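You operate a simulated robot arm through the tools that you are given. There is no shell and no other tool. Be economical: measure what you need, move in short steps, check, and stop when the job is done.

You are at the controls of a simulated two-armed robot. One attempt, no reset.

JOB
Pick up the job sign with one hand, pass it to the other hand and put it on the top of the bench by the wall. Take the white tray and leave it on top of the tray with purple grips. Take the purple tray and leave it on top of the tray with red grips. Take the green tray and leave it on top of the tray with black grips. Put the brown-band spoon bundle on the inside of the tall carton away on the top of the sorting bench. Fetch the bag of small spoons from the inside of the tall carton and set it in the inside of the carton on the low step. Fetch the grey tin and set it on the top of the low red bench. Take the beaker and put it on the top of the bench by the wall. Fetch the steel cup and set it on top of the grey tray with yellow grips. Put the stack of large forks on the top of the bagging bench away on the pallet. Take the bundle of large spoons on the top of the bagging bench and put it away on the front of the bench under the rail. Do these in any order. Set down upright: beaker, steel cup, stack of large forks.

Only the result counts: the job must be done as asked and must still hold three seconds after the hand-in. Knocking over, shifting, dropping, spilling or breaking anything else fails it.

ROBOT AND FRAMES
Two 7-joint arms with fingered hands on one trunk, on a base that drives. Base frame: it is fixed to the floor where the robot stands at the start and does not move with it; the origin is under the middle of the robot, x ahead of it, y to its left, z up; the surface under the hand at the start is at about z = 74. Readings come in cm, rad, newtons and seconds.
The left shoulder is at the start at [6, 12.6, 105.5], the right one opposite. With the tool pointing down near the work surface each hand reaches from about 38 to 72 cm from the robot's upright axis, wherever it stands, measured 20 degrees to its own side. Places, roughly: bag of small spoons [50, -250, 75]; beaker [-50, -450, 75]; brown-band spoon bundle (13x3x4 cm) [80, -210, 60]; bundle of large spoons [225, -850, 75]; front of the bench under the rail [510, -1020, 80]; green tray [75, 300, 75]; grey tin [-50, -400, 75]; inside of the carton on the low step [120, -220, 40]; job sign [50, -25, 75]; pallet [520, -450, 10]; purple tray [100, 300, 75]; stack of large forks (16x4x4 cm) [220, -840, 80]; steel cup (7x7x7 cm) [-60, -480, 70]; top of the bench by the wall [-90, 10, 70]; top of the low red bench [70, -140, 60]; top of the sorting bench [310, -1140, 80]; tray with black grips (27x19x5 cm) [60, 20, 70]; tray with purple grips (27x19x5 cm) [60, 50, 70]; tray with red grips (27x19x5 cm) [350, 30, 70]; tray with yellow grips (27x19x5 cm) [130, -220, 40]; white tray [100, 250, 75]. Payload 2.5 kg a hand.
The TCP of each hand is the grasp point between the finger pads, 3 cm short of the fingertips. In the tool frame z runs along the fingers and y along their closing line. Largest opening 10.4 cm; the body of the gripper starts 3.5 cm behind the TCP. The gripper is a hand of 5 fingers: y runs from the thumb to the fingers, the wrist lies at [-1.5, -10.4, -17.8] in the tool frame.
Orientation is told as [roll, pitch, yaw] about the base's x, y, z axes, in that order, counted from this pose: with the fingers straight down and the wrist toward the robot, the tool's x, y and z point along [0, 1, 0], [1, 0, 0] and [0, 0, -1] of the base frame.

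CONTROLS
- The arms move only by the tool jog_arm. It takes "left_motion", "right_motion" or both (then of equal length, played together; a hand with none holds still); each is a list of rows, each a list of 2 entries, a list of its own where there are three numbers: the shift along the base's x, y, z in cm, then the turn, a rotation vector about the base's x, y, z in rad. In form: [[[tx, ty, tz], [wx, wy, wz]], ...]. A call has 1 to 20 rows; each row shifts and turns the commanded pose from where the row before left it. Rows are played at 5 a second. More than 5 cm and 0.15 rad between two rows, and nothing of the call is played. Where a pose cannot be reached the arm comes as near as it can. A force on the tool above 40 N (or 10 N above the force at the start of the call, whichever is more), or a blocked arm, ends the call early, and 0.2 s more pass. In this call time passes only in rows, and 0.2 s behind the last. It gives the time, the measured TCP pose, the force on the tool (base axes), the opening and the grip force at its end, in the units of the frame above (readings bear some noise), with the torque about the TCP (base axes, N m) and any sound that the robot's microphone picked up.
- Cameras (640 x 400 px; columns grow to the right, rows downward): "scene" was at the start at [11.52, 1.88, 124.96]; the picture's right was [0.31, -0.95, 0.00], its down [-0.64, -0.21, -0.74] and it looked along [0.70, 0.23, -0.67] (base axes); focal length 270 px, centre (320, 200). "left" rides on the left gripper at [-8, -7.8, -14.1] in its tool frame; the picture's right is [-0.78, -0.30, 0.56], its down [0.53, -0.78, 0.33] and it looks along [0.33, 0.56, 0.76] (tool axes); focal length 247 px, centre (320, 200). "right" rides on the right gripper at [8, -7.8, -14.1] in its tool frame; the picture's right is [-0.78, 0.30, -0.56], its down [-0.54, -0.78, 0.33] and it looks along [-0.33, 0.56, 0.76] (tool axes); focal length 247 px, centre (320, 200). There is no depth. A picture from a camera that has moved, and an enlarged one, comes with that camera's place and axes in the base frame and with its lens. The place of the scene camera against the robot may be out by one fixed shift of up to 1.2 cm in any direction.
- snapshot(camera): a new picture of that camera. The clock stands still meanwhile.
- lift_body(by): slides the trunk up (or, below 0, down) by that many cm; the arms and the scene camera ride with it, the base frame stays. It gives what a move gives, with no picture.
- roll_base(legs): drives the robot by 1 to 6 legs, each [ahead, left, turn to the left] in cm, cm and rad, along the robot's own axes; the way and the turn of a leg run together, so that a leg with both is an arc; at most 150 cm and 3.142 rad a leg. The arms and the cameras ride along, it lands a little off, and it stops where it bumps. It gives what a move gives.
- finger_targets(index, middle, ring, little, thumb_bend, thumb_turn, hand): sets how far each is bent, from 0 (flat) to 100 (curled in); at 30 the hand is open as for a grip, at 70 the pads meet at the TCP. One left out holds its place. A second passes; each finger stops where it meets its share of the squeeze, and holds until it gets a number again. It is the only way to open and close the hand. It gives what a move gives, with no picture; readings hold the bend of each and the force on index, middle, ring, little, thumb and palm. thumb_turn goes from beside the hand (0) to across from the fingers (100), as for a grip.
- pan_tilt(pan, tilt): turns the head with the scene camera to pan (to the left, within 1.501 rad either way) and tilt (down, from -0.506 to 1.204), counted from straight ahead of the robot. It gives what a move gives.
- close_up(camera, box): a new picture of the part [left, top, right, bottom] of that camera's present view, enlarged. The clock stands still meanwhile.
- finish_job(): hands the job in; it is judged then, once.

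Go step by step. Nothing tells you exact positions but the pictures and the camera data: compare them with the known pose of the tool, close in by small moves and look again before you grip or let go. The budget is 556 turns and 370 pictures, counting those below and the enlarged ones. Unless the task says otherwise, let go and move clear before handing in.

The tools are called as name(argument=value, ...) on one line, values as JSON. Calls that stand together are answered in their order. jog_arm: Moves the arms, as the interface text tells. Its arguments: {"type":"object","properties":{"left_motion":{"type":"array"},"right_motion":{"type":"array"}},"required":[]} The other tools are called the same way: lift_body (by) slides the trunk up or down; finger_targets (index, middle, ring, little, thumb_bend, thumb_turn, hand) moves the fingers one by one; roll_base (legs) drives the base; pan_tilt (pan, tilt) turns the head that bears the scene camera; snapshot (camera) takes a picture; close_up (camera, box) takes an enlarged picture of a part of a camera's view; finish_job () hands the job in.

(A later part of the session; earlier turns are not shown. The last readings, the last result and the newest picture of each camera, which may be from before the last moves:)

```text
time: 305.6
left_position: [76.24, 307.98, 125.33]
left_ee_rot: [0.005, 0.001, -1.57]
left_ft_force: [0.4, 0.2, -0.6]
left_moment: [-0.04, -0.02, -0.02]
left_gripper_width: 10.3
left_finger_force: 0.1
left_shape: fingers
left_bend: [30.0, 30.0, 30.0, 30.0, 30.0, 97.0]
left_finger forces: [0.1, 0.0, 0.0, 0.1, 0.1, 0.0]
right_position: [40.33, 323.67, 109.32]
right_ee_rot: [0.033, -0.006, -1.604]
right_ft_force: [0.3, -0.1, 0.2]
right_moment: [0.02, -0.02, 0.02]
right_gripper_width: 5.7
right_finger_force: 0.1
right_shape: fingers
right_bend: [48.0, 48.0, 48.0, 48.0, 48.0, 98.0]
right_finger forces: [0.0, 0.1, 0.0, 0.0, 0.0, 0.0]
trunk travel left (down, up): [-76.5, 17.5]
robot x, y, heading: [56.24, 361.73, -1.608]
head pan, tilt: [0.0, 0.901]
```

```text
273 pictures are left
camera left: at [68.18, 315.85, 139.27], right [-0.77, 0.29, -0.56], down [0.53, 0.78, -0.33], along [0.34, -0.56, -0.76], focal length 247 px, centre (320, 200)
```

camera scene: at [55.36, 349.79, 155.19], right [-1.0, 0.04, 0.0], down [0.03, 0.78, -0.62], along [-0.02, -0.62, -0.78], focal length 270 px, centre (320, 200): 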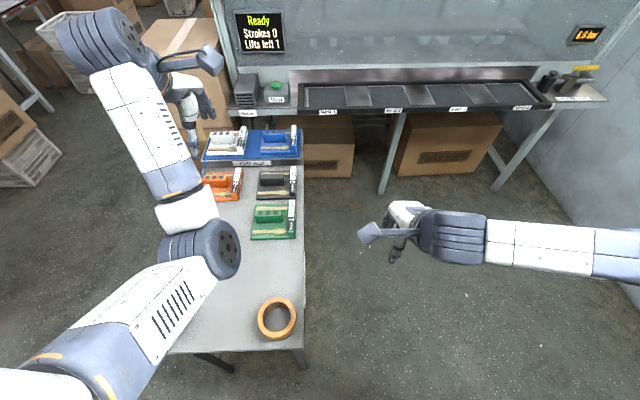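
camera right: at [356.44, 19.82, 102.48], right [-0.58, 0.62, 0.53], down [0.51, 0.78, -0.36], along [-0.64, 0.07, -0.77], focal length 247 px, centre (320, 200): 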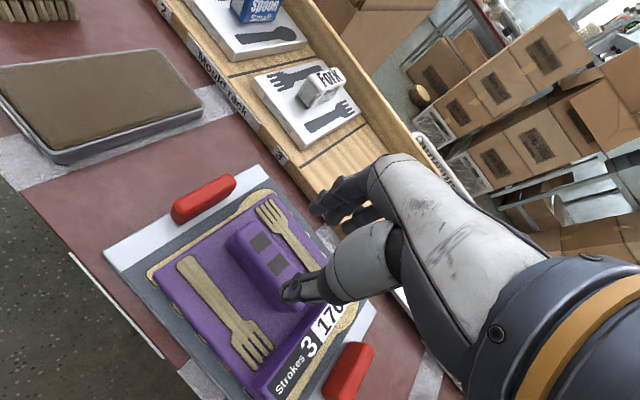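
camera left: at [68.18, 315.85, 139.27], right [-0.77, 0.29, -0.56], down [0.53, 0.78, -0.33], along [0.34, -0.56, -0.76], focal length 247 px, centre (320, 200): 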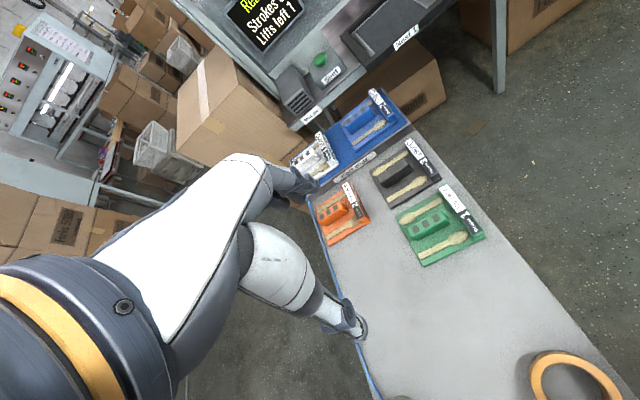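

A clear view: green ridge centre is about [71.8, 294.2]. I'll edge 4 cm forward, half-close the left hand and bring it above the ridge.

finger_targets(hand="left", index=47, middle=47, ring=47, little=47, thumb_bend=47)

roll_base(legs=[[4, 0, 0]])

jog_arm(left_motion=[[[-0.7, -1.6, -4], [0, 0, 0]], [[-0.7, -1.6, -4], [0, 0, 0]], [[-0.7, -1.6, -4], [0, 0, 0]], [[-0.7, -1.6, -4], [0, 0, 0]], [[-0.7, -1.6, -4], [0, 0, 0]], [[-0.7, -1.6, -4], [0, 0, 0]]])

snapshot(camera="left")

snapshot(camera="scene")

```text
time: 306.6
left_position: [76.36, 308.04, 125.22]
left_ee_rot: [0.006, 0.0, -1.569]
left_ft_force: [0.3, 0.2, 0.0]
left_moment: [-0.04, 0.0, -0.05]
left_gripper_width: 6.05
left_finger_force: 0.1
left_shape: fingers
left_bend: [47.0, 47.0, 47.0, 47.0, 47.0, 97.0]
left_finger forces: [0.2, 0.1, 0.0, 0.0, 0.1, 0.1]
right_position: [40.24, 323.71, 109.24]
right_ee_rot: [0.033, -0.007, -1.604]
right_ft_force: [-0.8, 0.6, -0.5]
right_moment: [-0.03, -0.02, -0.01]
right_gripper_width: 5.68
right_finger_force: 0.1
right_shape: fingers
right_bend: [48.0, 48.0, 48.0, 48.0, 48.0, 98.0]
right_finger forces: [0.0, 0.0, 0.1, 0.0, 0.0, 0.1]
trunk travel left (down, up): [-76.5, 17.5]
robot x, y, heading: [56.34, 361.9, -1.615]
head pan, tilt: [0.0, 0.901]
```

```text
time: 307.5
left_position: [76.1, 304.01, 125.14]
left_ee_rot: [0.007, 0.0, -1.569]
left_ft_force: [0.7, -0.4, -0.1]
left_moment: [0.01, 0.01, 0.0]
left_gripper_width: 6.03
left_finger_force: 0.1
left_shape: fingers
left_bend: [47.0, 47.0, 47.0, 47.0, 47.0, 97.0]
left_finger forces: [0.0, 0.0, 0.0, 0.0, 0.0, 0.0]
right_position: [40.07, 319.58, 109.25]
right_ee_rot: [0.033, -0.006, -1.606]
right_ft_force: [-0.1, -0.9, 0.6]
right_moment: [0.01, -0.01, 0.01]
right_gripper_width: 5.73
right_finger_force: 0.0
right_shape: fingers
right_bend: [48.0, 48.0, 48.0, 48.0, 48.0, 98.0]
right_finger forces: [0.1, 0.1, 0.0, 0.0, 0.0, 0.1]
trunk travel left (down, up): [-76.5, 17.5]
robot x, y, heading: [55.94, 358.08, -1.603]
head pan, tilt: [0.0, 0.901]
```

```text
time: 308.9
left_position: [72.03, 294.52, 100.91]
left_ee_rot: [0.006, -0.002, -1.57]
left_ft_force: [-0.5, 1.1, -0.4]
left_moment: [-0.02, 0.03, -0.02]
left_gripper_width: 6.01
left_finger_force: 0.1
left_shape: fingers
left_bend: [47.0, 47.0, 47.0, 47.0, 47.0, 97.0]
left_finger forces: [0.1, 0.1, 0.0, 0.0, 0.0, 0.1]
right_position: [40.04, 319.58, 109.3]
right_ee_rot: [0.033, -0.008, -1.606]
right_ft_force: [-0.5, -0.9, -0.3]
right_moment: [-0.01, 0.0, -0.01]
right_gripper_width: 5.68
right_finger_force: 0.1
right_shape: fingers
right_bend: [48.0, 48.0, 48.0, 48.0, 48.0, 98.0]
right_finger forces: [0.1, 0.0, 0.0, 0.1, 0.0, 0.0]
trunk travel left (down, up): [-76.5, 17.5]
robot x, y, heading: [55.84, 357.63, -1.612]
head pan, tilt: [0.0, 0.901]
```

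```text
272 pictures are left
camera left: at [63.84, 302.34, 114.99], right [-0.77, 0.29, -0.56], down [0.53, 0.78, -0.33], along [0.34, -0.56, -0.76], focal length 247 px, centre (320, 200)
```

left: 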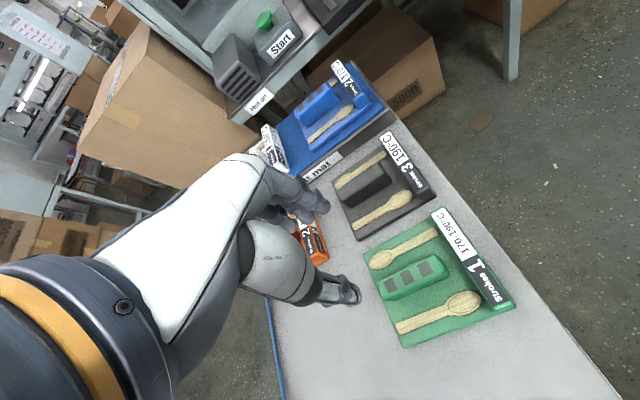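

```text
271 pictures are left
camera scene: at [55.2, 345.8, 155.18], right [-1.0, 0.04, 0.0], down [0.03, 0.78, -0.62], along [-0.02, -0.62, -0.78], focal length 270 px, centre (320, 200)
```

scene: 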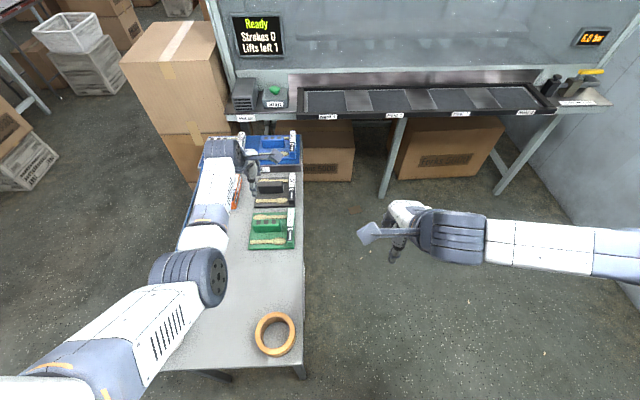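

Ridge centre refined to [71.3, 295.0]. Lowering over it.

jog_arm(left_motion=[[[-0.7, 0.5, -4], [0, 0, 0]], [[0, 0, -4], [0, 0, 0]], [[0, 0, -4], [0, 0, 0]], [[0, 0, -4], [0, 0, 0]], [[0, 0, -3], [0, 0, 0]]])

snapshot(camera="left")

close_up(camera="scene", box=[160, 110, 340, 270])

```text
time: 310.1
left_position: [70.26, 299.56, 85.94]
left_ee_rot: [0.005, -0.002, -1.569]
left_ft_force: [-0.1, -0.4, -0.9]
left_moment: [-0.03, 0.01, 0.01]
left_gripper_width: 6.01
left_finger_force: 0.0
left_shape: fingers
left_bend: [47.0, 47.0, 47.0, 47.0, 47.0, 97.0]
left_finger forces: [0.1, 0.0, 0.0, 0.0, 0.0, 0.1]
left hand out of reach, approached as far as the arm can: row 3, 4, 5
right_position: [40.1, 319.79, 109.39]
right_ee_rot: [0.034, -0.007, -1.605]
right_ft_force: [-0.2, 0.3, -1.0]
right_moment: [-0.02, 0.02, 0.01]
right_gripper_width: 5.71
right_finger_force: 0.2
right_shape: fingers
right_bend: [48.0, 48.0, 48.0, 48.0, 48.0, 98.0]
right_finger forces: [0.1, 0.0, 0.0, 0.0, 0.0, 0.0]
trunk travel left (down, up): [-76.5, 17.5]
robot x, y, heading: [55.91, 358.29, -1.611]
head pan, tilt: [0.0, 0.901]
```

```text
270 pictures are left
camera left: at [62.15, 307.45, 99.9], right [-0.77, 0.29, -0.56], down [0.54, 0.78, -0.33], along [0.34, -0.56, -0.76], focal length 247 px, centre (320, 200)
```

left: 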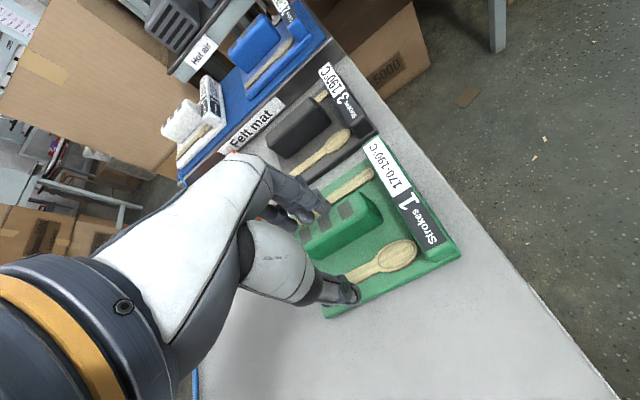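

```text
2.50 times, centred on (250, 190) of scene
camera zoom: at [55.19, 345.87, 155.18], right [-1.0, 0.04, 0.0], down [0.03, 0.78, -0.62], along [-0.02, -0.62, -0.78], focal length 675 px, centre (495, 225)
```

zoom: 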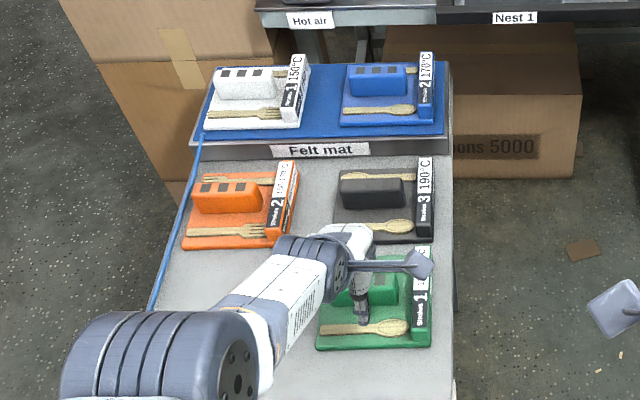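

The trunk is too high for that reach; I'll raise the hand relative to the body, re-centre, and lower with the trunk.

jog_arm(left_motion=[[[0, 0, 4], [0, 0, 0]], [[0.5, -1.5, 4], [0, 0, 0]], [[0.5, -2.3, 0], [0, 0, 0]]])

lift_body(by=-8)

snapshot(camera="left")

```text
time: 310.9
left_position: [71.05, 295.03, 92.33]
left_ee_rot: [0.005, 0.001, -1.57]
left_ft_force: [0.3, -0.2, 0.1]
left_moment: [-0.02, 0.01, 0.01]
left_gripper_width: 6.0
left_finger_force: 0.0
left_shape: fingers
left_bend: [47.0, 47.0, 47.0, 47.0, 47.0, 97.0]
left_finger forces: [0.0, 0.0, 0.0, 0.1, 0.0, 0.0]
left hand out of reach, approached as far as the arm can: row 1, 2, 3
right_position: [40.11, 319.68, 109.41]
right_ee_rot: [0.034, -0.007, -1.606]
right_ft_force: [0.3, 0.9, 0.4]
right_moment: [-0.05, -0.02, 0.01]
right_gripper_width: 5.69
right_finger_force: 0.1
right_shape: fingers
right_bend: [48.0, 48.0, 48.0, 48.0, 48.0, 98.0]
right_finger forces: [0.0, 0.0, 0.1, 0.0, 0.0, 0.0]
trunk travel left (down, up): [-76.5, 17.5]
robot x, y, heading: [56.02, 358.3, -1.607]
head pan, tilt: [0.0, 0.901]
```

```text
time: 312.0
left_position: [70.98, 295.15, 84.52]
left_ee_rot: [0.005, 0.001, -1.568]
left_ft_force: [-0.4, -0.8, 0.9]
left_moment: [0.03, -0.01, 0.01]
left_gripper_width: 6.03
left_finger_force: 0.0
left_shape: fingers
left_bend: [47.0, 47.0, 47.0, 47.0, 47.0, 97.0]
left_finger forces: [0.0, 0.0, 0.1, 0.1, 0.0, 0.1]
right_position: [39.94, 319.69, 101.33]
right_ee_rot: [0.032, -0.007, -1.605]
right_ft_force: [0.5, -0.7, -0.3]
right_moment: [0.05, 0.0, 0.03]
right_gripper_width: 5.7
right_finger_force: 0.0
right_shape: fingers
right_bend: [48.0, 48.0, 48.0, 48.0, 48.0, 98.0]
right_finger forces: [0.0, 0.0, 0.0, 0.1, 0.0, 0.0]
trunk travel left (down, up): [-68.5, 25.5]
robot x, y, heading: [56.13, 358.04, -1.609]
head pan, tilt: [0.0, 0.901]
```

```text
268 pictures are left
camera left: at [62.82, 302.88, 98.44], right [-0.77, 0.29, -0.56], down [0.54, 0.78, -0.33], along [0.34, -0.56, -0.76], focal length 247 px, centre (320, 200)
```

left: 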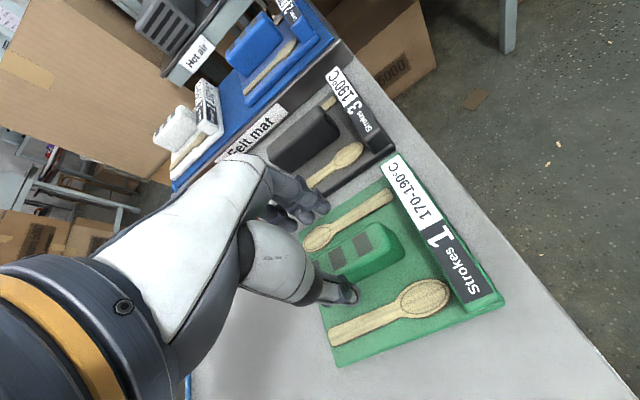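

The hand straddles the green ridge well. Trunk down 5.2, then close.

lift_body(by=-5.2)

snapshot(camera="left")

```text
time: 313.0
left_position: [70.88, 295.15, 79.2]
left_ee_rot: [0.004, 0.0, -1.568]
left_ft_force: [-0.1, 0.5, -0.5]
left_moment: [0.01, 0.02, 0.03]
left_gripper_width: 6.02
left_finger_force: 0.1
left_shape: fingers
left_bend: [47.0, 47.0, 47.0, 47.0, 47.0, 97.0]
left_finger forces: [0.0, 0.0, 0.0, 0.0, 0.0, 0.0]
right_position: [40.03, 319.7, 96.15]
right_ee_rot: [0.033, -0.009, -1.606]
right_ft_force: [0.1, 0.6, 0.5]
right_moment: [0.03, -0.02, 0.0]
right_gripper_width: 5.71
right_finger_force: 0.0
right_shape: fingers
right_bend: [48.0, 48.0, 48.0, 48.0, 48.0, 98.0]
right_finger forces: [0.0, 0.0, 0.0, 0.1, 0.1, 0.0]
trunk travel left (down, up): [-63.3, 30.7]
robot x, y, heading: [56.19, 358.24, -1.611]
head pan, tilt: [0.0, 0.901]
```

```text
267 pictures are left
camera left: at [62.82, 302.88, 93.24], right [-0.77, 0.29, -0.56], down [0.54, 0.78, -0.33], along [0.34, -0.56, -0.76], focal length 247 px, centre (320, 200)
```

left: 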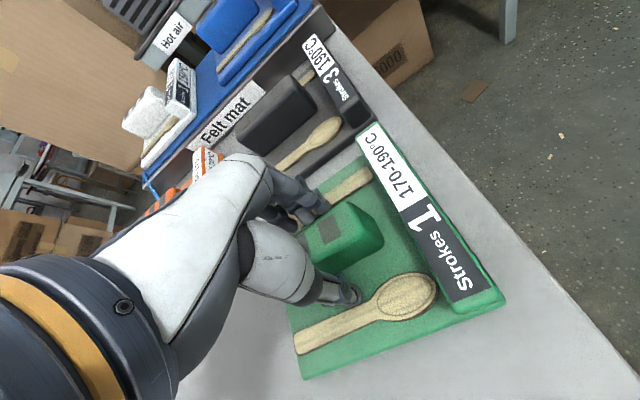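

Straddling the ridge. Closing the left hand and lifting a little.

finger_targets(hand="left", index=78, middle=78, ring=78, little=78, thumb_bend=78)

lift_body(by=4)

snapshot(camera="left")

snapshot(camera="scene")

```text
time: 314.0
left_position: [70.92, 295.0, 79.07]
left_ee_rot: [0.006, -0.001, -1.569]
left_ft_force: [0.0, -0.8, 0.4]
left_moment: [0.1, 0.06, -0.04]
left_gripper_width: 2.49
left_finger_force: 21.9
left_shape: fingers
left_bend: [63.0, 72.0, 76.0, 78.0, 60.0, 92.0]
left_finger forces: [9.6, 5.5, 6.2, 0.7, 22.2, 0.1]
right_position: [40.0, 319.72, 96.08]
right_ee_rot: [0.032, -0.006, -1.606]
right_ft_force: [0.4, 0.6, 0.0]
right_moment: [-0.01, -0.04, 0.01]
right_gripper_width: 5.68
right_finger_force: 0.1
right_shape: fingers
right_bend: [48.0, 48.0, 48.0, 48.0, 48.0, 98.0]
right_finger forces: [0.0, 0.0, 0.1, 0.0, 0.0, 0.0]
trunk travel left (down, up): [-63.3, 30.7]
robot x, y, heading: [55.93, 358.32, -1.61]
head pan, tilt: [0.0, 0.901]
```

```text
time: 314.8
left_position: [70.98, 295.01, 83.15]
left_ee_rot: [0.005, -0.001, -1.569]
left_ft_force: [0.0, -0.2, -3.7]
left_moment: [-0.02, -0.05, -0.02]
left_gripper_width: 2.51
left_finger_force: 22.4
left_shape: fingers
left_bend: [63.0, 72.0, 76.0, 78.0, 60.0, 92.0]
left_finger forces: [10.2, 5.5, 6.1, 0.4, 22.3, 0.0]
right_position: [39.99, 319.71, 100.14]
right_ee_rot: [0.032, -0.008, -1.605]
right_ft_force: [-0.7, 0.0, 0.6]
right_moment: [0.04, 0.0, 0.0]
right_gripper_width: 5.71
right_finger_force: 0.0
right_shape: fingers
right_bend: [48.0, 48.0, 48.0, 48.0, 48.0, 98.0]
right_finger forces: [0.1, 0.0, 0.1, 0.0, 0.0, 0.1]
trunk travel left (down, up): [-67.3, 26.7]
robot x, y, heading: [56.02, 358.29, -1.608]
head pan, tilt: [0.0, 0.901]
```

```text
266 pictures are left
camera left: at [62.82, 302.85, 97.2], right [-0.77, 0.29, -0.56], down [0.54, 0.78, -0.33], along [0.34, -0.56, -0.76], focal length 247 px, centre (320, 200)
```

left: 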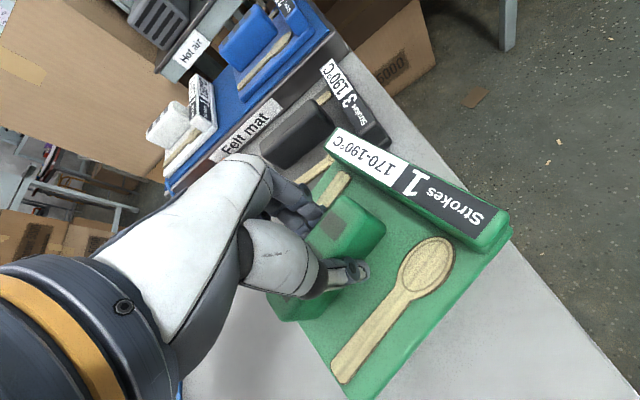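

```text
265 pictures are left
camera scene: at [55.2, 345.81, 145.98], right [-1.0, 0.04, 0.0], down [0.03, 0.78, -0.62], along [-0.02, -0.62, -0.78], focal length 270 px, centre (320, 200)
```

scene: 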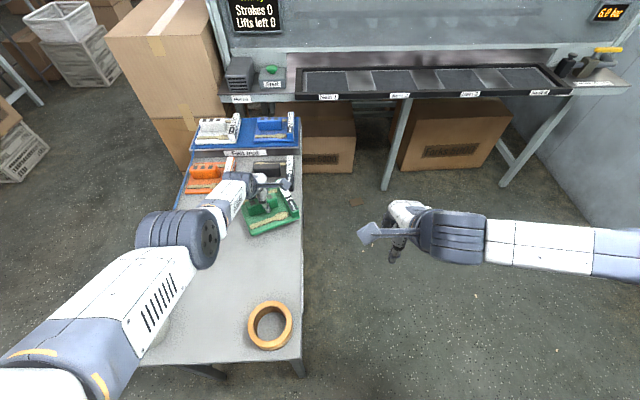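

Green is up and the display now shows 0 lifts left. Checking that the black tray wasn't nudged.

lift_body(by=16)

close_up(camera="scene", box=[150, 100, 350, 250])

snapshot(camera="left")

```text
time: 316.6
left_position: [71.02, 295.11, 99.11]
left_ee_rot: [0.007, 0.0, -1.569]
left_ft_force: [-0.5, 0.2, -3.3]
left_moment: [0.02, -0.07, 0.0]
left_gripper_width: 2.49
left_finger_force: 22.0
left_shape: fingers
left_bend: [63.0, 72.0, 76.0, 78.0, 60.0, 92.0]
left_finger forces: [10.2, 5.4, 6.2, 0.3, 22.3, 0.0]
right_position: [40.09, 319.77, 116.04]
right_ee_rot: [0.035, -0.007, -1.606]
right_ft_force: [-0.7, -0.6, -0.4]
right_moment: [0.02, -0.02, 0.02]
right_gripper_width: 5.67
right_finger_force: 0.2
right_shape: fingers
right_bend: [48.0, 48.0, 48.0, 48.0, 48.0, 98.0]
right_finger forces: [0.1, 0.0, 0.0, 0.1, 0.0, 0.0]
trunk travel left (down, up): [-83.3, 10.7]
robot x, y, heading: [56.37, 358.37, -1.613]
head pan, tilt: [0.0, 0.901]
```

```text
2.67 times, centred on (250, 175) of scene
camera zoom: at [55.2, 345.8, 161.97], right [-1.0, 0.04, 0.0], down [0.03, 0.78, -0.62], along [-0.02, -0.62, -0.78], focal length 720 px, centre (507, 267)
```

zoom: 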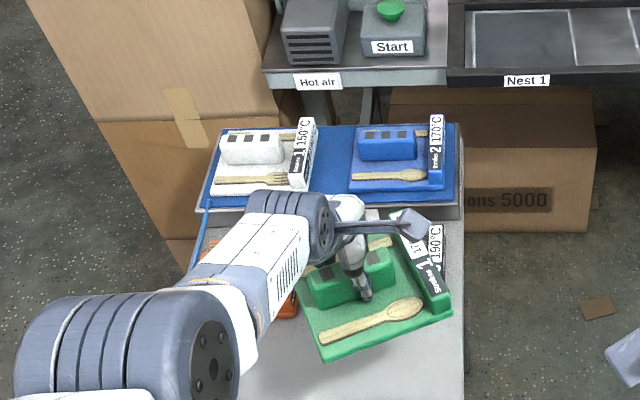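

```text
263 pictures are left
camera left: at [62.83, 302.85, 113.2], right [-0.77, 0.29, -0.56], down [0.54, 0.78, -0.33], along [0.34, -0.56, -0.76], focal length 247 px, centre (320, 200)
```

left: 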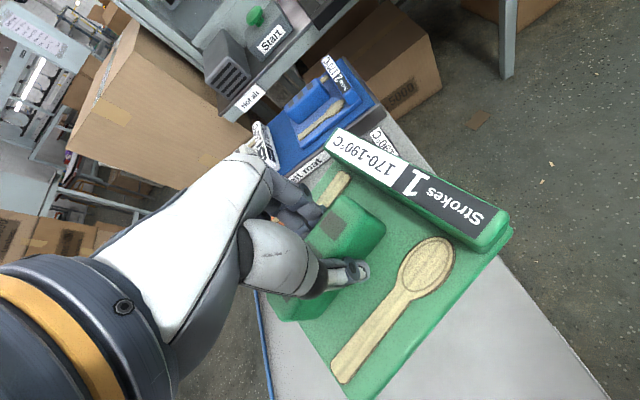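

I'll pull the green tray in, then go round to the west side of the bench, where the press's Start button (about [71.5, 233.6, 92]) can be reached with the right hand.

jog_arm(left_motion=[[[0, 3, 1], [0, 0, 0]], [[0, 3, 1], [0, 0, 0]], [[0, 3, 1], [0, 0, 0]], [[0, 3, 1], [0, 0, 0]], [[0, 3, 1], [0, 0, 0]]])

roll_base(legs=[[0, -42, 0], [80, 0, 0]])

pan_tilt(pan=0.7, tilt=0.7)

snapshot(camera="scene")

```text
time: 317.8
left_position: [70.67, 296.35, 97.21]
left_ee_rot: [0.005, 0.001, -1.568]
left_ft_force: [-0.2, 0.1, -2.9]
left_moment: [0.0, -0.06, 0.0]
left_gripper_width: 2.49
left_finger_force: 22.4
left_shape: fingers
left_bend: [63.0, 72.0, 76.0, 78.0, 60.0, 92.0]
left_finger forces: [10.1, 5.6, 6.2, 0.3, 22.3, 0.0]
left hand out of reach, approached as far as the arm can: row 1, 2, 3, 4, 5
right_position: [40.08, 319.62, 116.09]
right_ee_rot: [0.032, -0.007, -1.605]
right_ft_force: [0.5, 0.4, 1.0]
right_moment: [0.01, 0.03, 0.01]
right_gripper_width: 5.74
right_finger_force: 0.1
right_shape: fingers
right_bend: [48.0, 48.0, 48.0, 48.0, 48.0, 98.0]
right_finger forces: [0.0, 0.0, 0.1, 0.0, 0.1, 0.0]
trunk travel left (down, up): [-83.3, 10.7]
robot x, y, heading: [56.16, 357.99, -1.607]
head pan, tilt: [0.0, 0.901]
```

```text
time: 323.6
left_position: [26.05, 228.31, 96.24]
left_ee_rot: [0.008, 0.039, -1.564]
left_ft_force: [0.4, 3.8, -1.3]
left_moment: [-0.13, -0.09, 0.02]
left_gripper_width: 2.6
left_finger_force: 21.1
left_shape: fingers
left_bend: [71.0, 73.0, 78.0, 78.0, 59.0, 90.0]
left_finger forces: [10.2, 9.3, 4.1, 0.1, 19.4, 0.1]
right_position: [-4.51, 250.17, 116.28]
right_ee_rot: [0.036, -0.008, -1.6]
right_ft_force: [-0.3, -0.6, 0.3]
right_moment: [-0.01, 0.0, -0.03]
right_gripper_width: 5.71
right_finger_force: 0.1
right_shape: fingers
right_bend: [48.0, 48.0, 48.0, 48.0, 48.0, 98.0]
right_finger forces: [0.0, 0.0, 0.0, 0.0, 0.1, 0.0]
trunk travel left (down, up): [-83.3, 10.7]
robot x, y, heading: [11.35, 288.73, -1.604]
head pan, tilt: [0.0, 0.901]
stopped in leg 2: the force on the tool passed its limit at 73 N (the readings are from after the stop); the commanded pose is now the measured one
```

```text
time: 324.7
left_position: [26.06, 228.3, 96.1]
left_ee_rot: [0.006, 0.038, -1.564]
left_ft_force: [-0.1, 7.2, -4.7]
left_moment: [-0.03, -0.05, 0.06]
left_gripper_width: 2.61
left_finger_force: 23.0
left_shape: fingers
left_bend: [71.0, 73.0, 78.0, 78.0, 59.0, 90.0]
left_finger forces: [9.9, 13.3, 3.4, 0.0, 19.8, 0.0]
right_position: [-4.5, 250.24, 116.13]
right_ee_rot: [0.033, -0.007, -1.601]
right_ft_force: [0.3, -0.5, -0.5]
right_moment: [0.02, -0.02, 0.0]
right_gripper_width: 5.68
right_finger_force: 0.0
right_shape: fingers
right_bend: [48.0, 48.0, 48.0, 48.0, 48.0, 98.0]
right_finger forces: [0.0, 0.0, 0.0, 0.0, 0.0, 0.0]
trunk travel left (down, up): [-83.3, 10.7]
robot x, y, heading: [10.96, 288.82, -1.605]
head pan, tilt: [0.7, 0.7]
```

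```text
262 pictures are left
camera scene: at [16.0, 277.42, 163.59], right [-0.79, -0.62, 0.0], down [-0.4, 0.51, -0.76], along [0.47, -0.6, -0.64], focal length 270 px, centre (320, 200)
```

scene: 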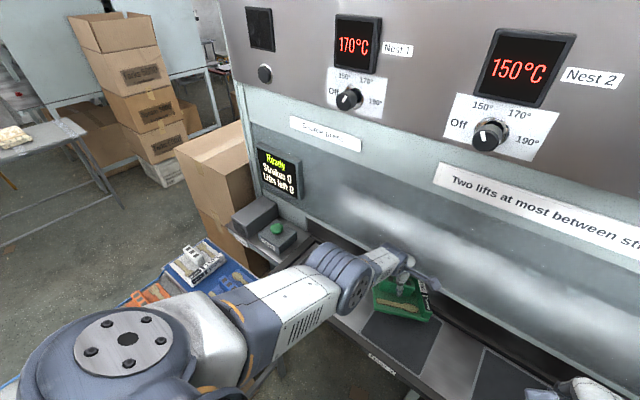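

My left arm hadn't retracted and the green tray's edge touched the press front. I'll back off straight away and inspect the tray in the hand.

roll_base(legs=[[-14, 0, 0]])

snapshot(camera="left")

snapshot(camera="scene")

```text
time: 326.0
left_position: [26.61, 242.07, 96.25]
left_ee_rot: [0.006, 0.036, -1.562]
left_ft_force: [-0.8, 1.2, -2.8]
left_moment: [-0.02, -0.05, -0.01]
left_gripper_width: 2.57
left_finger_force: 19.4
left_shape: fingers
left_bend: [71.0, 73.0, 78.0, 78.0, 59.0, 90.0]
left_finger forces: [10.5, 4.7, 4.6, 0.0, 19.4, 0.1]
right_position: [-3.99, 264.17, 116.09]
right_ee_rot: [0.034, -0.008, -1.598]
right_ft_force: [0.0, 0.9, 0.1]
right_moment: [-0.01, 0.0, 0.03]
right_gripper_width: 5.68
right_finger_force: 0.1
right_shape: fingers
right_bend: [48.0, 48.0, 48.0, 48.0, 48.0, 98.0]
right_finger forces: [0.1, 0.0, 0.0, 0.0, 0.0, 0.0]
trunk travel left (down, up): [-83.3, 10.7]
robot x, y, heading: [11.88, 302.76, -1.606]
head pan, tilt: [0.7, 0.7]
```

```text
261 pictures are left
camera left: at [18.44, 249.33, 110.54], right [-0.78, 0.31, -0.55], down [0.53, 0.79, -0.3], along [0.34, -0.52, -0.78], focal length 247 px, centre (320, 200)
```

left: 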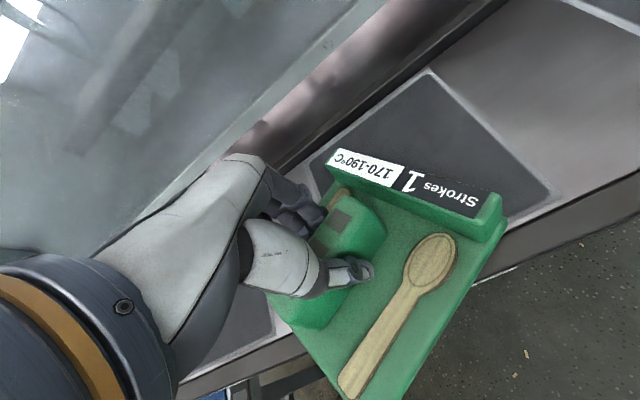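

```text
260 pictures are left
camera scene: at [16.48, 291.28, 163.59], right [-0.79, -0.62, 0.0], down [-0.4, 0.51, -0.77], along [0.47, -0.6, -0.64], focal length 270 px, centre (320, 200)
```

scene: 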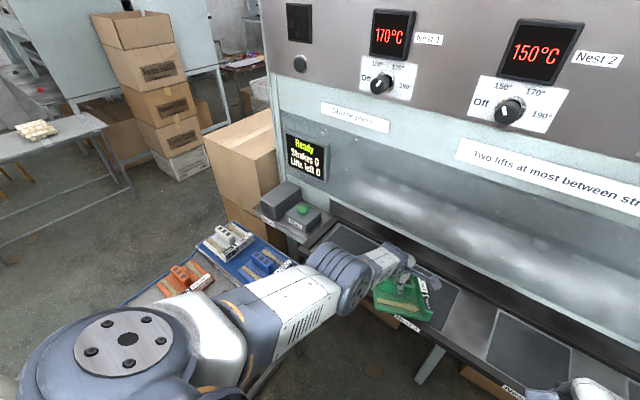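

The tray is still firmly held. I'll now retract the left arm: up first, then back toward me.

jog_arm(left_motion=[[[0, 0, 4], [0, 0, 0]], [[0, 0, 4], [0, 0, 0]], [[0, 0, 4], [0, 0, 0]], [[0, 3, 2], [0, 0, 0]], [[0, 4, 0], [0, 0, 0]], [[0, 4, 0], [0, 0, 0]], [[0, 4, 0], [0, 0, 0]]])

snapshot(camera="scene")

```text
time: 327.6
left_position: [25.74, 238.92, 101.71]
left_ee_rot: [0.005, 0.038, -1.562]
left_ft_force: [-0.2, 0.2, -2.9]
left_moment: [-0.02, -0.02, -0.01]
left_gripper_width: 2.56
left_finger_force: 18.7
left_shape: fingers
left_bend: [71.0, 73.0, 78.0, 78.0, 59.0, 90.0]
left_finger forces: [10.3, 4.8, 4.4, 0.0, 19.2, 0.0]
left hand out of reach, approached as far as the arm can: row 1, 2, 3, 4, 5, 6, 7
right_position: [-3.95, 264.0, 116.15]
right_ee_rot: [0.034, -0.006, -1.599]
right_ft_force: [-0.8, -0.9, 0.6]
right_moment: [-0.01, 0.01, 0.01]
right_gripper_width: 5.7
right_finger_force: 0.0
right_shape: fingers
right_bend: [48.0, 48.0, 48.0, 48.0, 48.0, 98.0]
right_finger forces: [0.1, 0.0, 0.1, 0.1, 0.1, 0.0]
trunk travel left (down, up): [-83.3, 10.7]
robot x, y, heading: [11.76, 302.53, -1.603]
head pan, tilt: [0.7, 0.7]
```

```text
259 pictures are left
camera scene: at [16.48, 291.22, 163.59], right [-0.79, -0.62, 0.0], down [-0.4, 0.51, -0.76], along [0.47, -0.6, -0.64], focal length 270 px, centre (320, 200)
```

scene: 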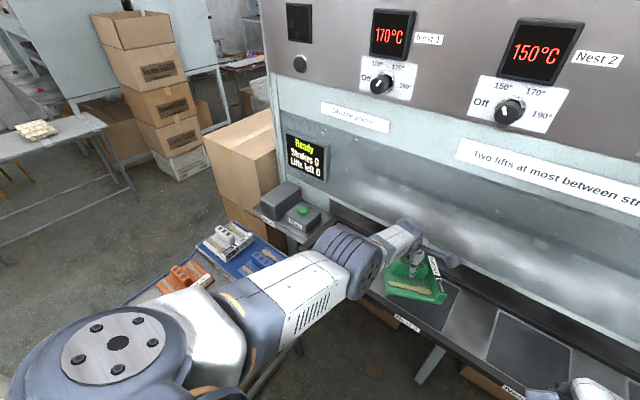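

The wrist is at a limit because the forearm comes from my left. I'll turn the left hand clockwise to align with the forearm, and then pull back.

jog_arm(left_motion=[[[0, 0, 0], [0, 0, -0.12]], [[0, 0, 0], [0, 0, -0.12]], [[0, 0, 0], [0, 0, -0.12]], [[0, 0, 0], [0, 0, -0.12]], [[0, 3, 0], [0, 0, -0.12]], [[0, 4, 0], [0, 0, 0]], [[0, 4, 0], [0, 0, 0]], [[0, 4, 0], [0, 0, 0]]])

snapshot(camera="scene")

```text
time: 329.4
left_position: [25.33, 255.66, 102.85]
left_ee_rot: [0.003, 0.037, -2.165]
left_ft_force: [0.4, -0.3, -2.6]
left_moment: [-0.06, -0.06, -0.01]
left_gripper_width: 2.55
left_finger_force: 18.3
left_shape: fingers
left_bend: [71.0, 73.0, 78.0, 78.0, 59.0, 91.0]
left_finger forces: [9.8, 5.1, 4.2, 0.0, 18.7, 0.1]
left hand out of reach, approached as far as the arm can: row 2, 3, 4
right_position: [-4.03, 264.22, 116.13]
right_ee_rot: [0.033, -0.009, -1.598]
right_ft_force: [0.3, 0.3, -0.3]
right_moment: [-0.02, 0.01, -0.01]
right_gripper_width: 5.72
right_finger_force: 0.0
right_shape: fingers
right_bend: [48.0, 48.0, 48.0, 48.0, 48.0, 98.0]
right_finger forces: [0.0, 0.0, 0.0, 0.0, 0.1, 0.1]
trunk travel left (down, up): [-83.3, 10.7]
robot x, y, heading: [12.02, 302.69, -1.603]
head pan, tilt: [0.7, 0.7]
```

```text
258 pictures are left
camera scene: at [16.51, 291.35, 163.6], right [-0.79, -0.62, 0.0], down [-0.4, 0.51, -0.77], along [0.47, -0.6, -0.64], focal length 270 px, centre (320, 200)
```

scene: 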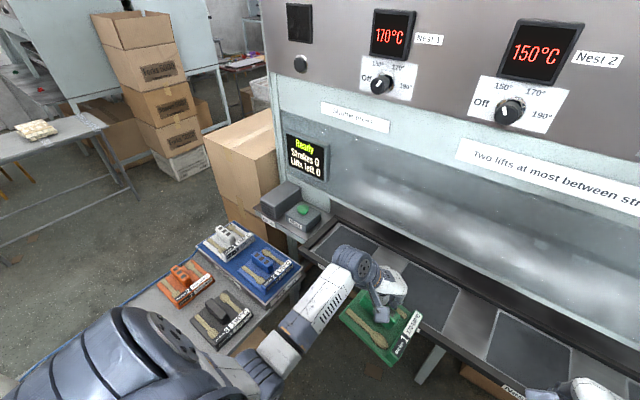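

Freed: each hand prefers being turned with its own forearm. Now I'll tuck the green tray closer, and drive to about (30, 280) with the heading turned toward the Start button.

jog_arm(left_motion=[[[3, 3, 1], [0, 0, 0]], [[3, 3, 1], [0, 0, 0]], [[3, 3, 1], [0, 0, 0]], [[3, 3, 0], [0, 0, 0]]])

roll_base(legs=[[22, 18, 0], [0, 0, 0.5]])

pan_tilt(pan=0.25, tilt=0.8)

snapshot(camera="scene")

```text
time: 330.4
left_position: [37.48, 267.44, 105.7]
left_ee_rot: [0.005, 0.035, -2.165]
left_ft_force: [0.6, -0.4, -3.4]
left_moment: [-0.05, -0.04, -0.02]
left_gripper_width: 2.6
left_finger_force: 19.3
left_shape: fingers
left_bend: [71.0, 73.0, 78.0, 78.0, 60.0, 91.0]
left_finger forces: [10.0, 5.3, 4.3, 0.0, 19.1, 0.0]
right_position: [-3.95, 264.25, 116.23]
right_ee_rot: [0.033, -0.008, -1.6]
right_ft_force: [-0.5, -0.6, -0.1]
right_moment: [0.01, -0.03, 0.0]
right_gripper_width: 5.71
right_finger_force: 0.0
right_shape: fingers
right_bend: [48.0, 48.0, 48.0, 48.0, 48.0, 98.0]
right_finger forces: [0.1, 0.0, 0.0, 0.1, 0.0, 0.1]
trunk travel left (down, up): [-83.3, 10.7]
robot x, y, heading: [12.0, 302.5, -1.605]
head pan, tilt: [0.7, 0.7]
```

```text
time: 333.8
left_position: [68.31, 260.66, 105.69]
left_ee_rot: [0.005, 0.035, -1.67]
left_ft_force: [-0.1, -0.3, -3.3]
left_moment: [-0.03, -0.05, 0.01]
left_gripper_width: 2.57
left_finger_force: 19.0
left_shape: fingers
left_bend: [71.0, 73.0, 78.0, 78.0, 60.0, 91.0]
left_finger forces: [9.9, 5.3, 4.2, 0.1, 18.9, 0.0]
right_position: [33.32, 238.21, 116.12]
right_ee_rot: [0.033, -0.006, -1.107]
right_ft_force: [0.8, -0.3, -0.1]
right_moment: [0.02, 0.0, -0.03]
right_gripper_width: 5.69
right_finger_force: 0.1
right_shape: fingers
right_bend: [48.0, 48.0, 48.0, 48.0, 48.0, 98.0]
right_finger forces: [0.0, 0.0, 0.0, 0.0, 0.0, 0.1]
trunk travel left (down, up): [-83.3, 10.7]
robot x, y, heading: [28.98, 279.54, -1.112]
head pan, tilt: [0.7, 0.7]
```

```text
time: 334.7
left_position: [68.24, 260.75, 105.77]
left_ee_rot: [0.006, 0.036, -1.671]
left_ft_force: [0.3, -0.2, -3.4]
left_moment: [-0.04, -0.04, 0.0]
left_gripper_width: 2.57
left_finger_force: 18.8
left_shape: fingers
left_bend: [71.0, 73.0, 78.0, 78.0, 60.0, 91.0]
left_finger forces: [9.9, 5.1, 4.1, 0.0, 18.9, 0.0]
right_position: [33.4, 238.16, 116.12]
right_ee_rot: [0.035, -0.007, -1.107]
right_ft_force: [0.2, -1.1, -0.5]
right_moment: [0.01, 0.01, 0.02]
right_gripper_width: 5.69
right_finger_force: 0.0
right_shape: fingers
right_bend: [48.0, 48.0, 48.0, 48.0, 48.0, 98.0]
right_finger forces: [0.0, 0.1, 0.1, 0.0, 0.1, 0.1]
trunk travel left (down, up): [-83.3, 10.7]
robot x, y, heading: [29.1, 279.43, -1.112]
head pan, tilt: [0.25, 0.799]
```

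```text
257 pictures are left
camera scene: at [35.69, 269.18, 162.77], right [-0.76, -0.65, 0.0], down [-0.47, 0.54, -0.7], along [0.45, -0.53, -0.72], focal length 270 px, centre (320, 200)
```

scene: 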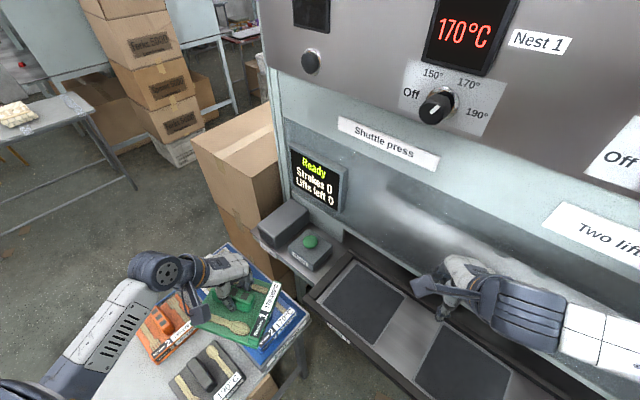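

The Start button is at about [70.7, 232.7], top z≈92. I'll close the right hand to a point and bring it above the button.

finger_targets(hand="right", index=70, middle=70, ring=70, little=70, thumb_bend=70)

jog_arm(right_motion=[[[4, -0.6, 0], [0, 0, 0.03]], [[4, -0.6, 0], [0, 0, 0.03]], [[4, -0.6, 0], [0, 0, 0.03]], [[4, -0.6, -1], [0, 0, 0.03]], [[4, -0.6, -1], [0, 0, 0.03]], [[4, -0.6, -1], [0, 0, 0.03]], [[4, -0.6, -1], [0, 0, 0.03]], [[4, -0.6, -1], [0, 0, 0.03]], [[4, -0.6, -1], [0, 0, 0.03]], [[1.3, -0.1, -2], [0, 0, 0.03]]])

snapshot(camera="right")

snapshot(camera="scene")

```text
time: 335.7
left_position: [68.37, 260.73, 105.69]
left_ee_rot: [0.005, 0.036, -1.669]
left_ft_force: [-0.6, -0.2, -2.3]
left_moment: [-0.02, -0.05, 0.03]
left_gripper_width: 2.54
left_finger_force: 19.6
left_shape: fingers
left_bend: [71.0, 73.0, 78.0, 78.0, 60.0, 91.0]
left_finger forces: [9.8, 5.1, 4.2, 0.0, 18.9, 0.0]
right_position: [33.4, 238.18, 116.09]
right_ee_rot: [0.033, -0.007, -1.108]
right_ft_force: [0.5, 0.0, -0.7]
right_moment: [-0.01, 0.0, 0.01]
right_gripper_width: 0.13
right_finger_force: 0.0
right_shape: fingers
right_bend: [70.0, 70.0, 70.0, 70.0, 70.0, 98.0]
right_finger forces: [0.1, 0.1, 0.0, 0.0, 0.0, 0.0]
trunk travel left (down, up): [-83.3, 10.7]
robot x, y, heading: [28.87, 279.86, -1.112]
head pan, tilt: [0.25, 0.799]
```

```text
time: 337.9
left_position: [68.41, 260.82, 105.68]
left_ee_rot: [0.006, 0.037, -1.669]
left_ft_force: [-0.1, -0.3, -3.1]
left_moment: [-0.06, -0.05, 0.0]
left_gripper_width: 2.57
left_finger_force: 19.1
left_shape: fingers
left_bend: [71.0, 73.0, 78.0, 78.0, 60.0, 91.0]
left_finger forces: [9.8, 5.3, 4.1, 0.0, 18.9, 0.0]
right_position: [67.05, 233.22, 110.01]
right_ee_rot: [0.034, -0.008, -0.819]
right_ft_force: [0.0, -0.1, -0.5]
right_moment: [-0.03, -0.01, 0.0]
right_gripper_width: 0.13
right_finger_force: 0.0
right_shape: fingers
right_bend: [70.0, 70.0, 70.0, 70.0, 70.0, 97.0]
right_finger forces: [0.1, 0.0, 0.1, 0.0, 0.0, 0.0]
right hand out of reach, approached as far as the arm can: row 9, 10
trunk travel left (down, up): [-83.3, 10.7]
robot x, y, heading: [29.2, 279.41, -1.106]
head pan, tilt: [0.25, 0.799]
```

```text
256 pictures are left
camera right: at [67.24, 244.25, 124.29], right [-0.38, -0.76, 0.53], down [-0.91, 0.21, -0.36], along [0.16, -0.62, -0.77], focal length 247 px, centre (320, 200)
```

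right: 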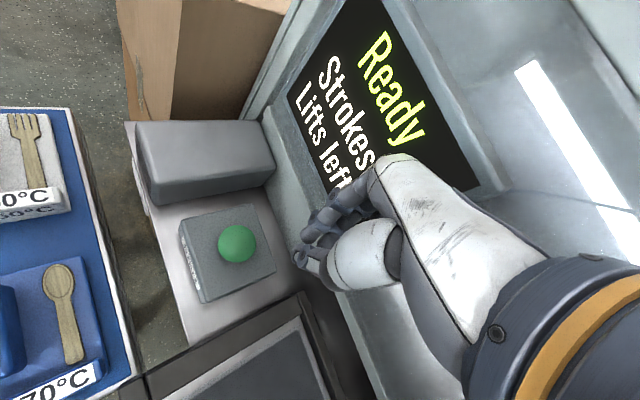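

```text
255 pictures are left
camera scene: at [35.75, 269.23, 162.77], right [-0.76, -0.65, 0.0], down [-0.47, 0.54, -0.7], along [0.45, -0.53, -0.72], focal length 270 px, centre (320, 200)
```

scene: 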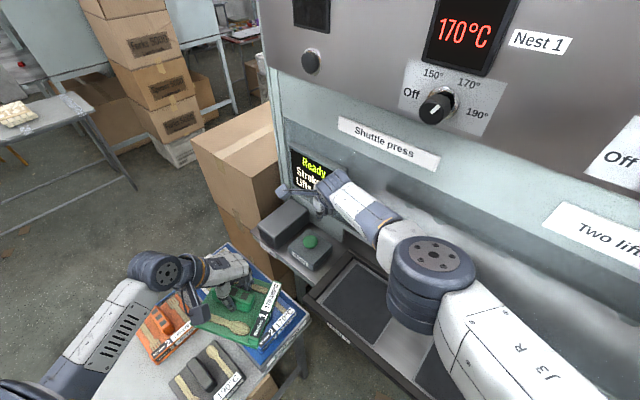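

Button refined to [71.4, 233.5]. I'll shift the base 4 cm, then lower only the right hand.

roll_base(legs=[[1.7, 4.0, 0]])

jog_arm(right_motion=[[[0, 0, -3], [0, 0, 0]], [[0, 0, -3], [0, 0, 0]], [[0, 0, -3], [0, 0, 0]]], left_motion=[[[0, 0, 3], [0, 0, 0]], [[0, 0, 3], [0, 0, 0]], [[0, 0, 3], [0, 0, 0]]])

snapshot(camera="right")

```text
time: 338.8
left_position: [72.67, 260.9, 105.66]
left_ee_rot: [0.003, 0.036, -1.671]
left_ft_force: [-0.1, 0.4, -3.0]
left_moment: [-0.02, -0.04, 0.0]
left_gripper_width: 2.57
left_finger_force: 18.6
left_shape: fingers
left_bend: [71.0, 73.0, 78.0, 78.0, 60.0, 91.0]
left_finger forces: [9.9, 5.3, 4.0, 0.0, 18.9, 0.0]
right_position: [71.3, 233.54, 109.88]
right_ee_rot: [0.034, -0.007, -0.821]
right_ft_force: [0.2, 0.1, -1.1]
right_moment: [-0.01, 0.07, 0.01]
right_gripper_width: 0.13
right_finger_force: 0.1
right_shape: fingers
right_bend: [70.0, 70.0, 70.0, 70.0, 70.0, 97.0]
right_finger forces: [0.1, 0.0, 0.0, 0.1, 0.0, 0.0]
trunk travel left (down, up): [-83.3, 10.7]
robot x, y, heading: [33.26, 280.16, -1.109]
head pan, tilt: [0.25, 0.799]
```

```text
time: 339.6
left_position: [72.5, 260.91, 114.71]
left_ee_rot: [0.005, 0.037, -1.67]
left_ft_force: [0.5, 0.2, -3.7]
left_moment: [-0.02, -0.08, 0.01]
left_gripper_width: 2.55
left_finger_force: 19.0
left_shape: fingers
left_bend: [71.0, 73.0, 78.0, 78.0, 60.0, 91.0]
left_finger forces: [9.8, 5.4, 4.0, 0.0, 18.8, 0.1]
right_position: [70.68, 234.32, 107.24]
right_ee_rot: [0.035, -0.009, -0.823]
right_ft_force: [-0.9, 0.1, 0.5]
right_moment: [-0.02, -0.03, 0.0]
right_gripper_width: 0.11
right_finger_force: 0.0
right_shape: fingers
right_bend: [70.0, 70.0, 70.0, 70.0, 70.0, 97.0]
right_finger forces: [0.0, 0.1, 0.0, 0.1, 0.1, 0.1]
right hand out of reach, approached as far as the arm can: row 1, 2, 3
trunk travel left (down, up): [-83.3, 10.7]
robot x, y, heading: [33.64, 279.84, -1.111]
head pan, tilt: [0.25, 0.799]
```

```text
254 pictures are left
camera right: at [70.76, 245.17, 121.46], right [-0.38, -0.75, 0.53], down [-0.91, 0.21, -0.36], along [0.16, -0.62, -0.77], focal length 247 px, centre (320, 200)
```

right: 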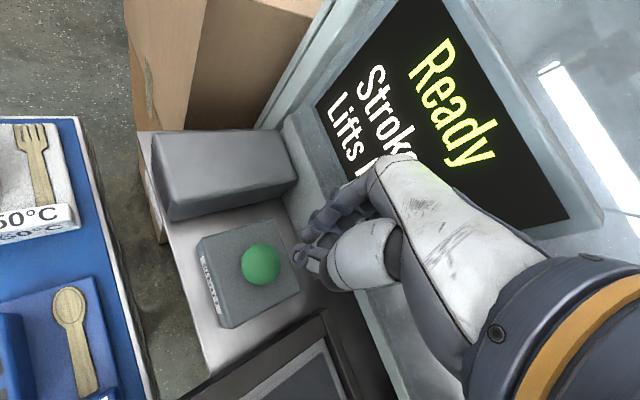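

Aligned over the button. Lowering with the trunk.

lift_body(by=-10)

close_up(camera="right", box=[140, 60, 460, 360])

```text
time: 341.0
left_position: [72.54, 261.0, 104.71]
left_ee_rot: [0.006, 0.036, -1.67]
left_ft_force: [-0.5, -0.3, -2.9]
left_moment: [-0.03, -0.04, 0.03]
left_gripper_width: 2.55
left_finger_force: 19.1
left_shape: fingers
left_bend: [71.0, 73.0, 78.0, 78.0, 60.0, 91.0]
left_finger forces: [9.7, 5.4, 4.1, 0.1, 18.7, 0.0]
right_position: [70.65, 234.23, 97.12]
right_ee_rot: [0.034, -0.008, -0.822]
right_ft_force: [0.1, -0.1, -0.7]
right_moment: [0.02, 0.02, -0.03]
right_gripper_width: 0.12
right_finger_force: 0.0
right_shape: fingers
right_bend: [70.0, 70.0, 70.0, 70.0, 70.0, 97.0]
right_finger forces: [0.0, 0.0, 0.1, 0.0, 0.0, 0.0]
trunk travel left (down, up): [-73.3, 20.7]
robot x, y, heading: [33.43, 280.21, -1.115]
head pan, tilt: [0.25, 0.799]
```

```text
1.33 times, centred on (300, 210) of right
camera zoom: at [70.81, 245.18, 111.48], right [-0.38, -0.75, 0.53], down [-0.91, 0.21, -0.36], along [0.16, -0.62, -0.77], focal length 329 px, centre (347, 187)
```

zoom: 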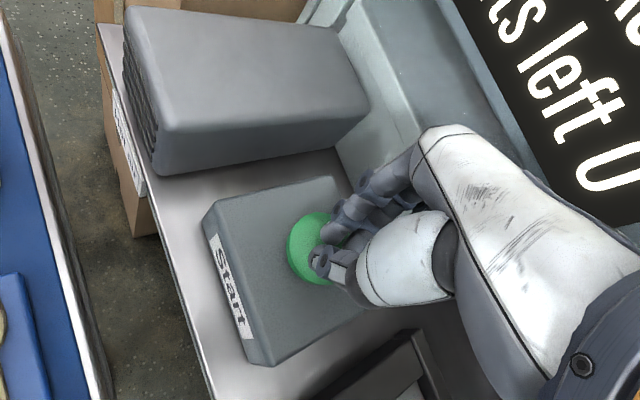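

Fingertips are right over the green button. Lowering in small steps.

lift_body(by=-2)

lift_body(by=-1)

close_up(camera="right", box=[140, 0, 540, 360])

```text
time: 341.6
left_position: [72.45, 260.99, 102.76]
left_ee_rot: [0.007, 0.037, -1.671]
left_ft_force: [0.8, -0.6, -3.1]
left_moment: [-0.03, -0.06, -0.01]
left_gripper_width: 2.58
left_finger_force: 19.1
left_shape: fingers
left_bend: [71.0, 73.0, 78.0, 78.0, 60.0, 91.0]
left_finger forces: [9.7, 5.4, 4.0, 0.1, 18.8, 0.0]
right_position: [70.76, 234.31, 95.52]
right_ee_rot: [0.036, -0.017, -0.821]
right_ft_force: [-1.4, -0.5, 20.8]
right_moment: [0.07, 0.06, -0.01]
right_gripper_width: 0.07
right_finger_force: 11.0
right_shape: fingers
right_bend: [70.0, 70.0, 70.0, 70.0, 70.0, 98.0]
right_finger forces: [7.1, 2.8, 0.1, 0.0, 11.8, 0.1]
trunk travel left (down, up): [-71.3, 22.7]
robot x, y, heading: [33.38, 280.27, -1.113]
head pan, tilt: [0.25, 0.799]
heard: click
```

```text
time: 342.1
left_position: [72.51, 261.06, 102.15]
left_ee_rot: [0.005, 0.036, -1.672]
left_ft_force: [1.3, -0.5, -3.4]
left_moment: [-0.07, -0.04, 0.0]
left_gripper_width: 2.57
left_finger_force: 19.2
left_shape: fingers
left_bend: [71.0, 73.0, 78.0, 78.0, 60.0, 91.0]
left_finger forces: [9.9, 5.4, 4.1, 0.1, 18.8, 0.0]
right_position: [71.12, 234.14, 95.5]
right_ee_rot: [0.037, -0.032, -0.815]
right_ft_force: [-4.9, 4.5, 26.1]
right_moment: [0.44, 0.4, 0.05]
right_gripper_width: 0.46
right_finger_force: 13.3
right_shape: fingers
right_bend: [70.0, 70.0, 70.0, 70.0, 70.0, 98.0]
right_finger forces: [0.0, 0.0, 0.1, 0.0, 26.3, 0.1]
trunk travel left (down, up): [-70.7, 23.3]
robot x, y, heading: [33.37, 279.54, -1.113]
head pan, tilt: [0.25, 0.799]
stopped: the force on the tool passed its limit at 44 N (the readings are from after the stop); the commanded pose is now the measured one
```

```text
1.11 times, centred on (340, 180) of right
camera zoom: at [71.0, 245.24, 109.74], right [-0.39, -0.75, 0.54], down [-0.9, 0.2, -0.38], along [0.17, -0.63, -0.76], focal length 274 px, centre (298, 222)
```

zoom: 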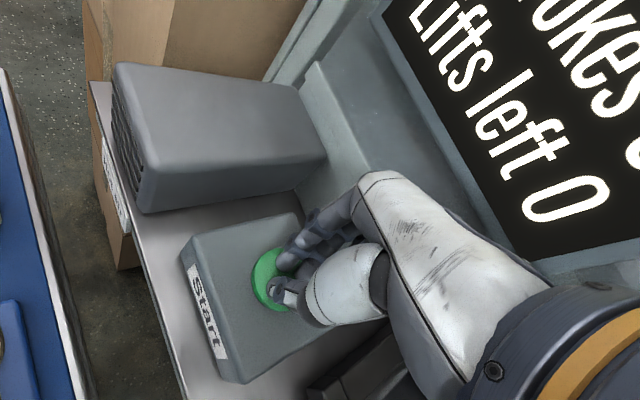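

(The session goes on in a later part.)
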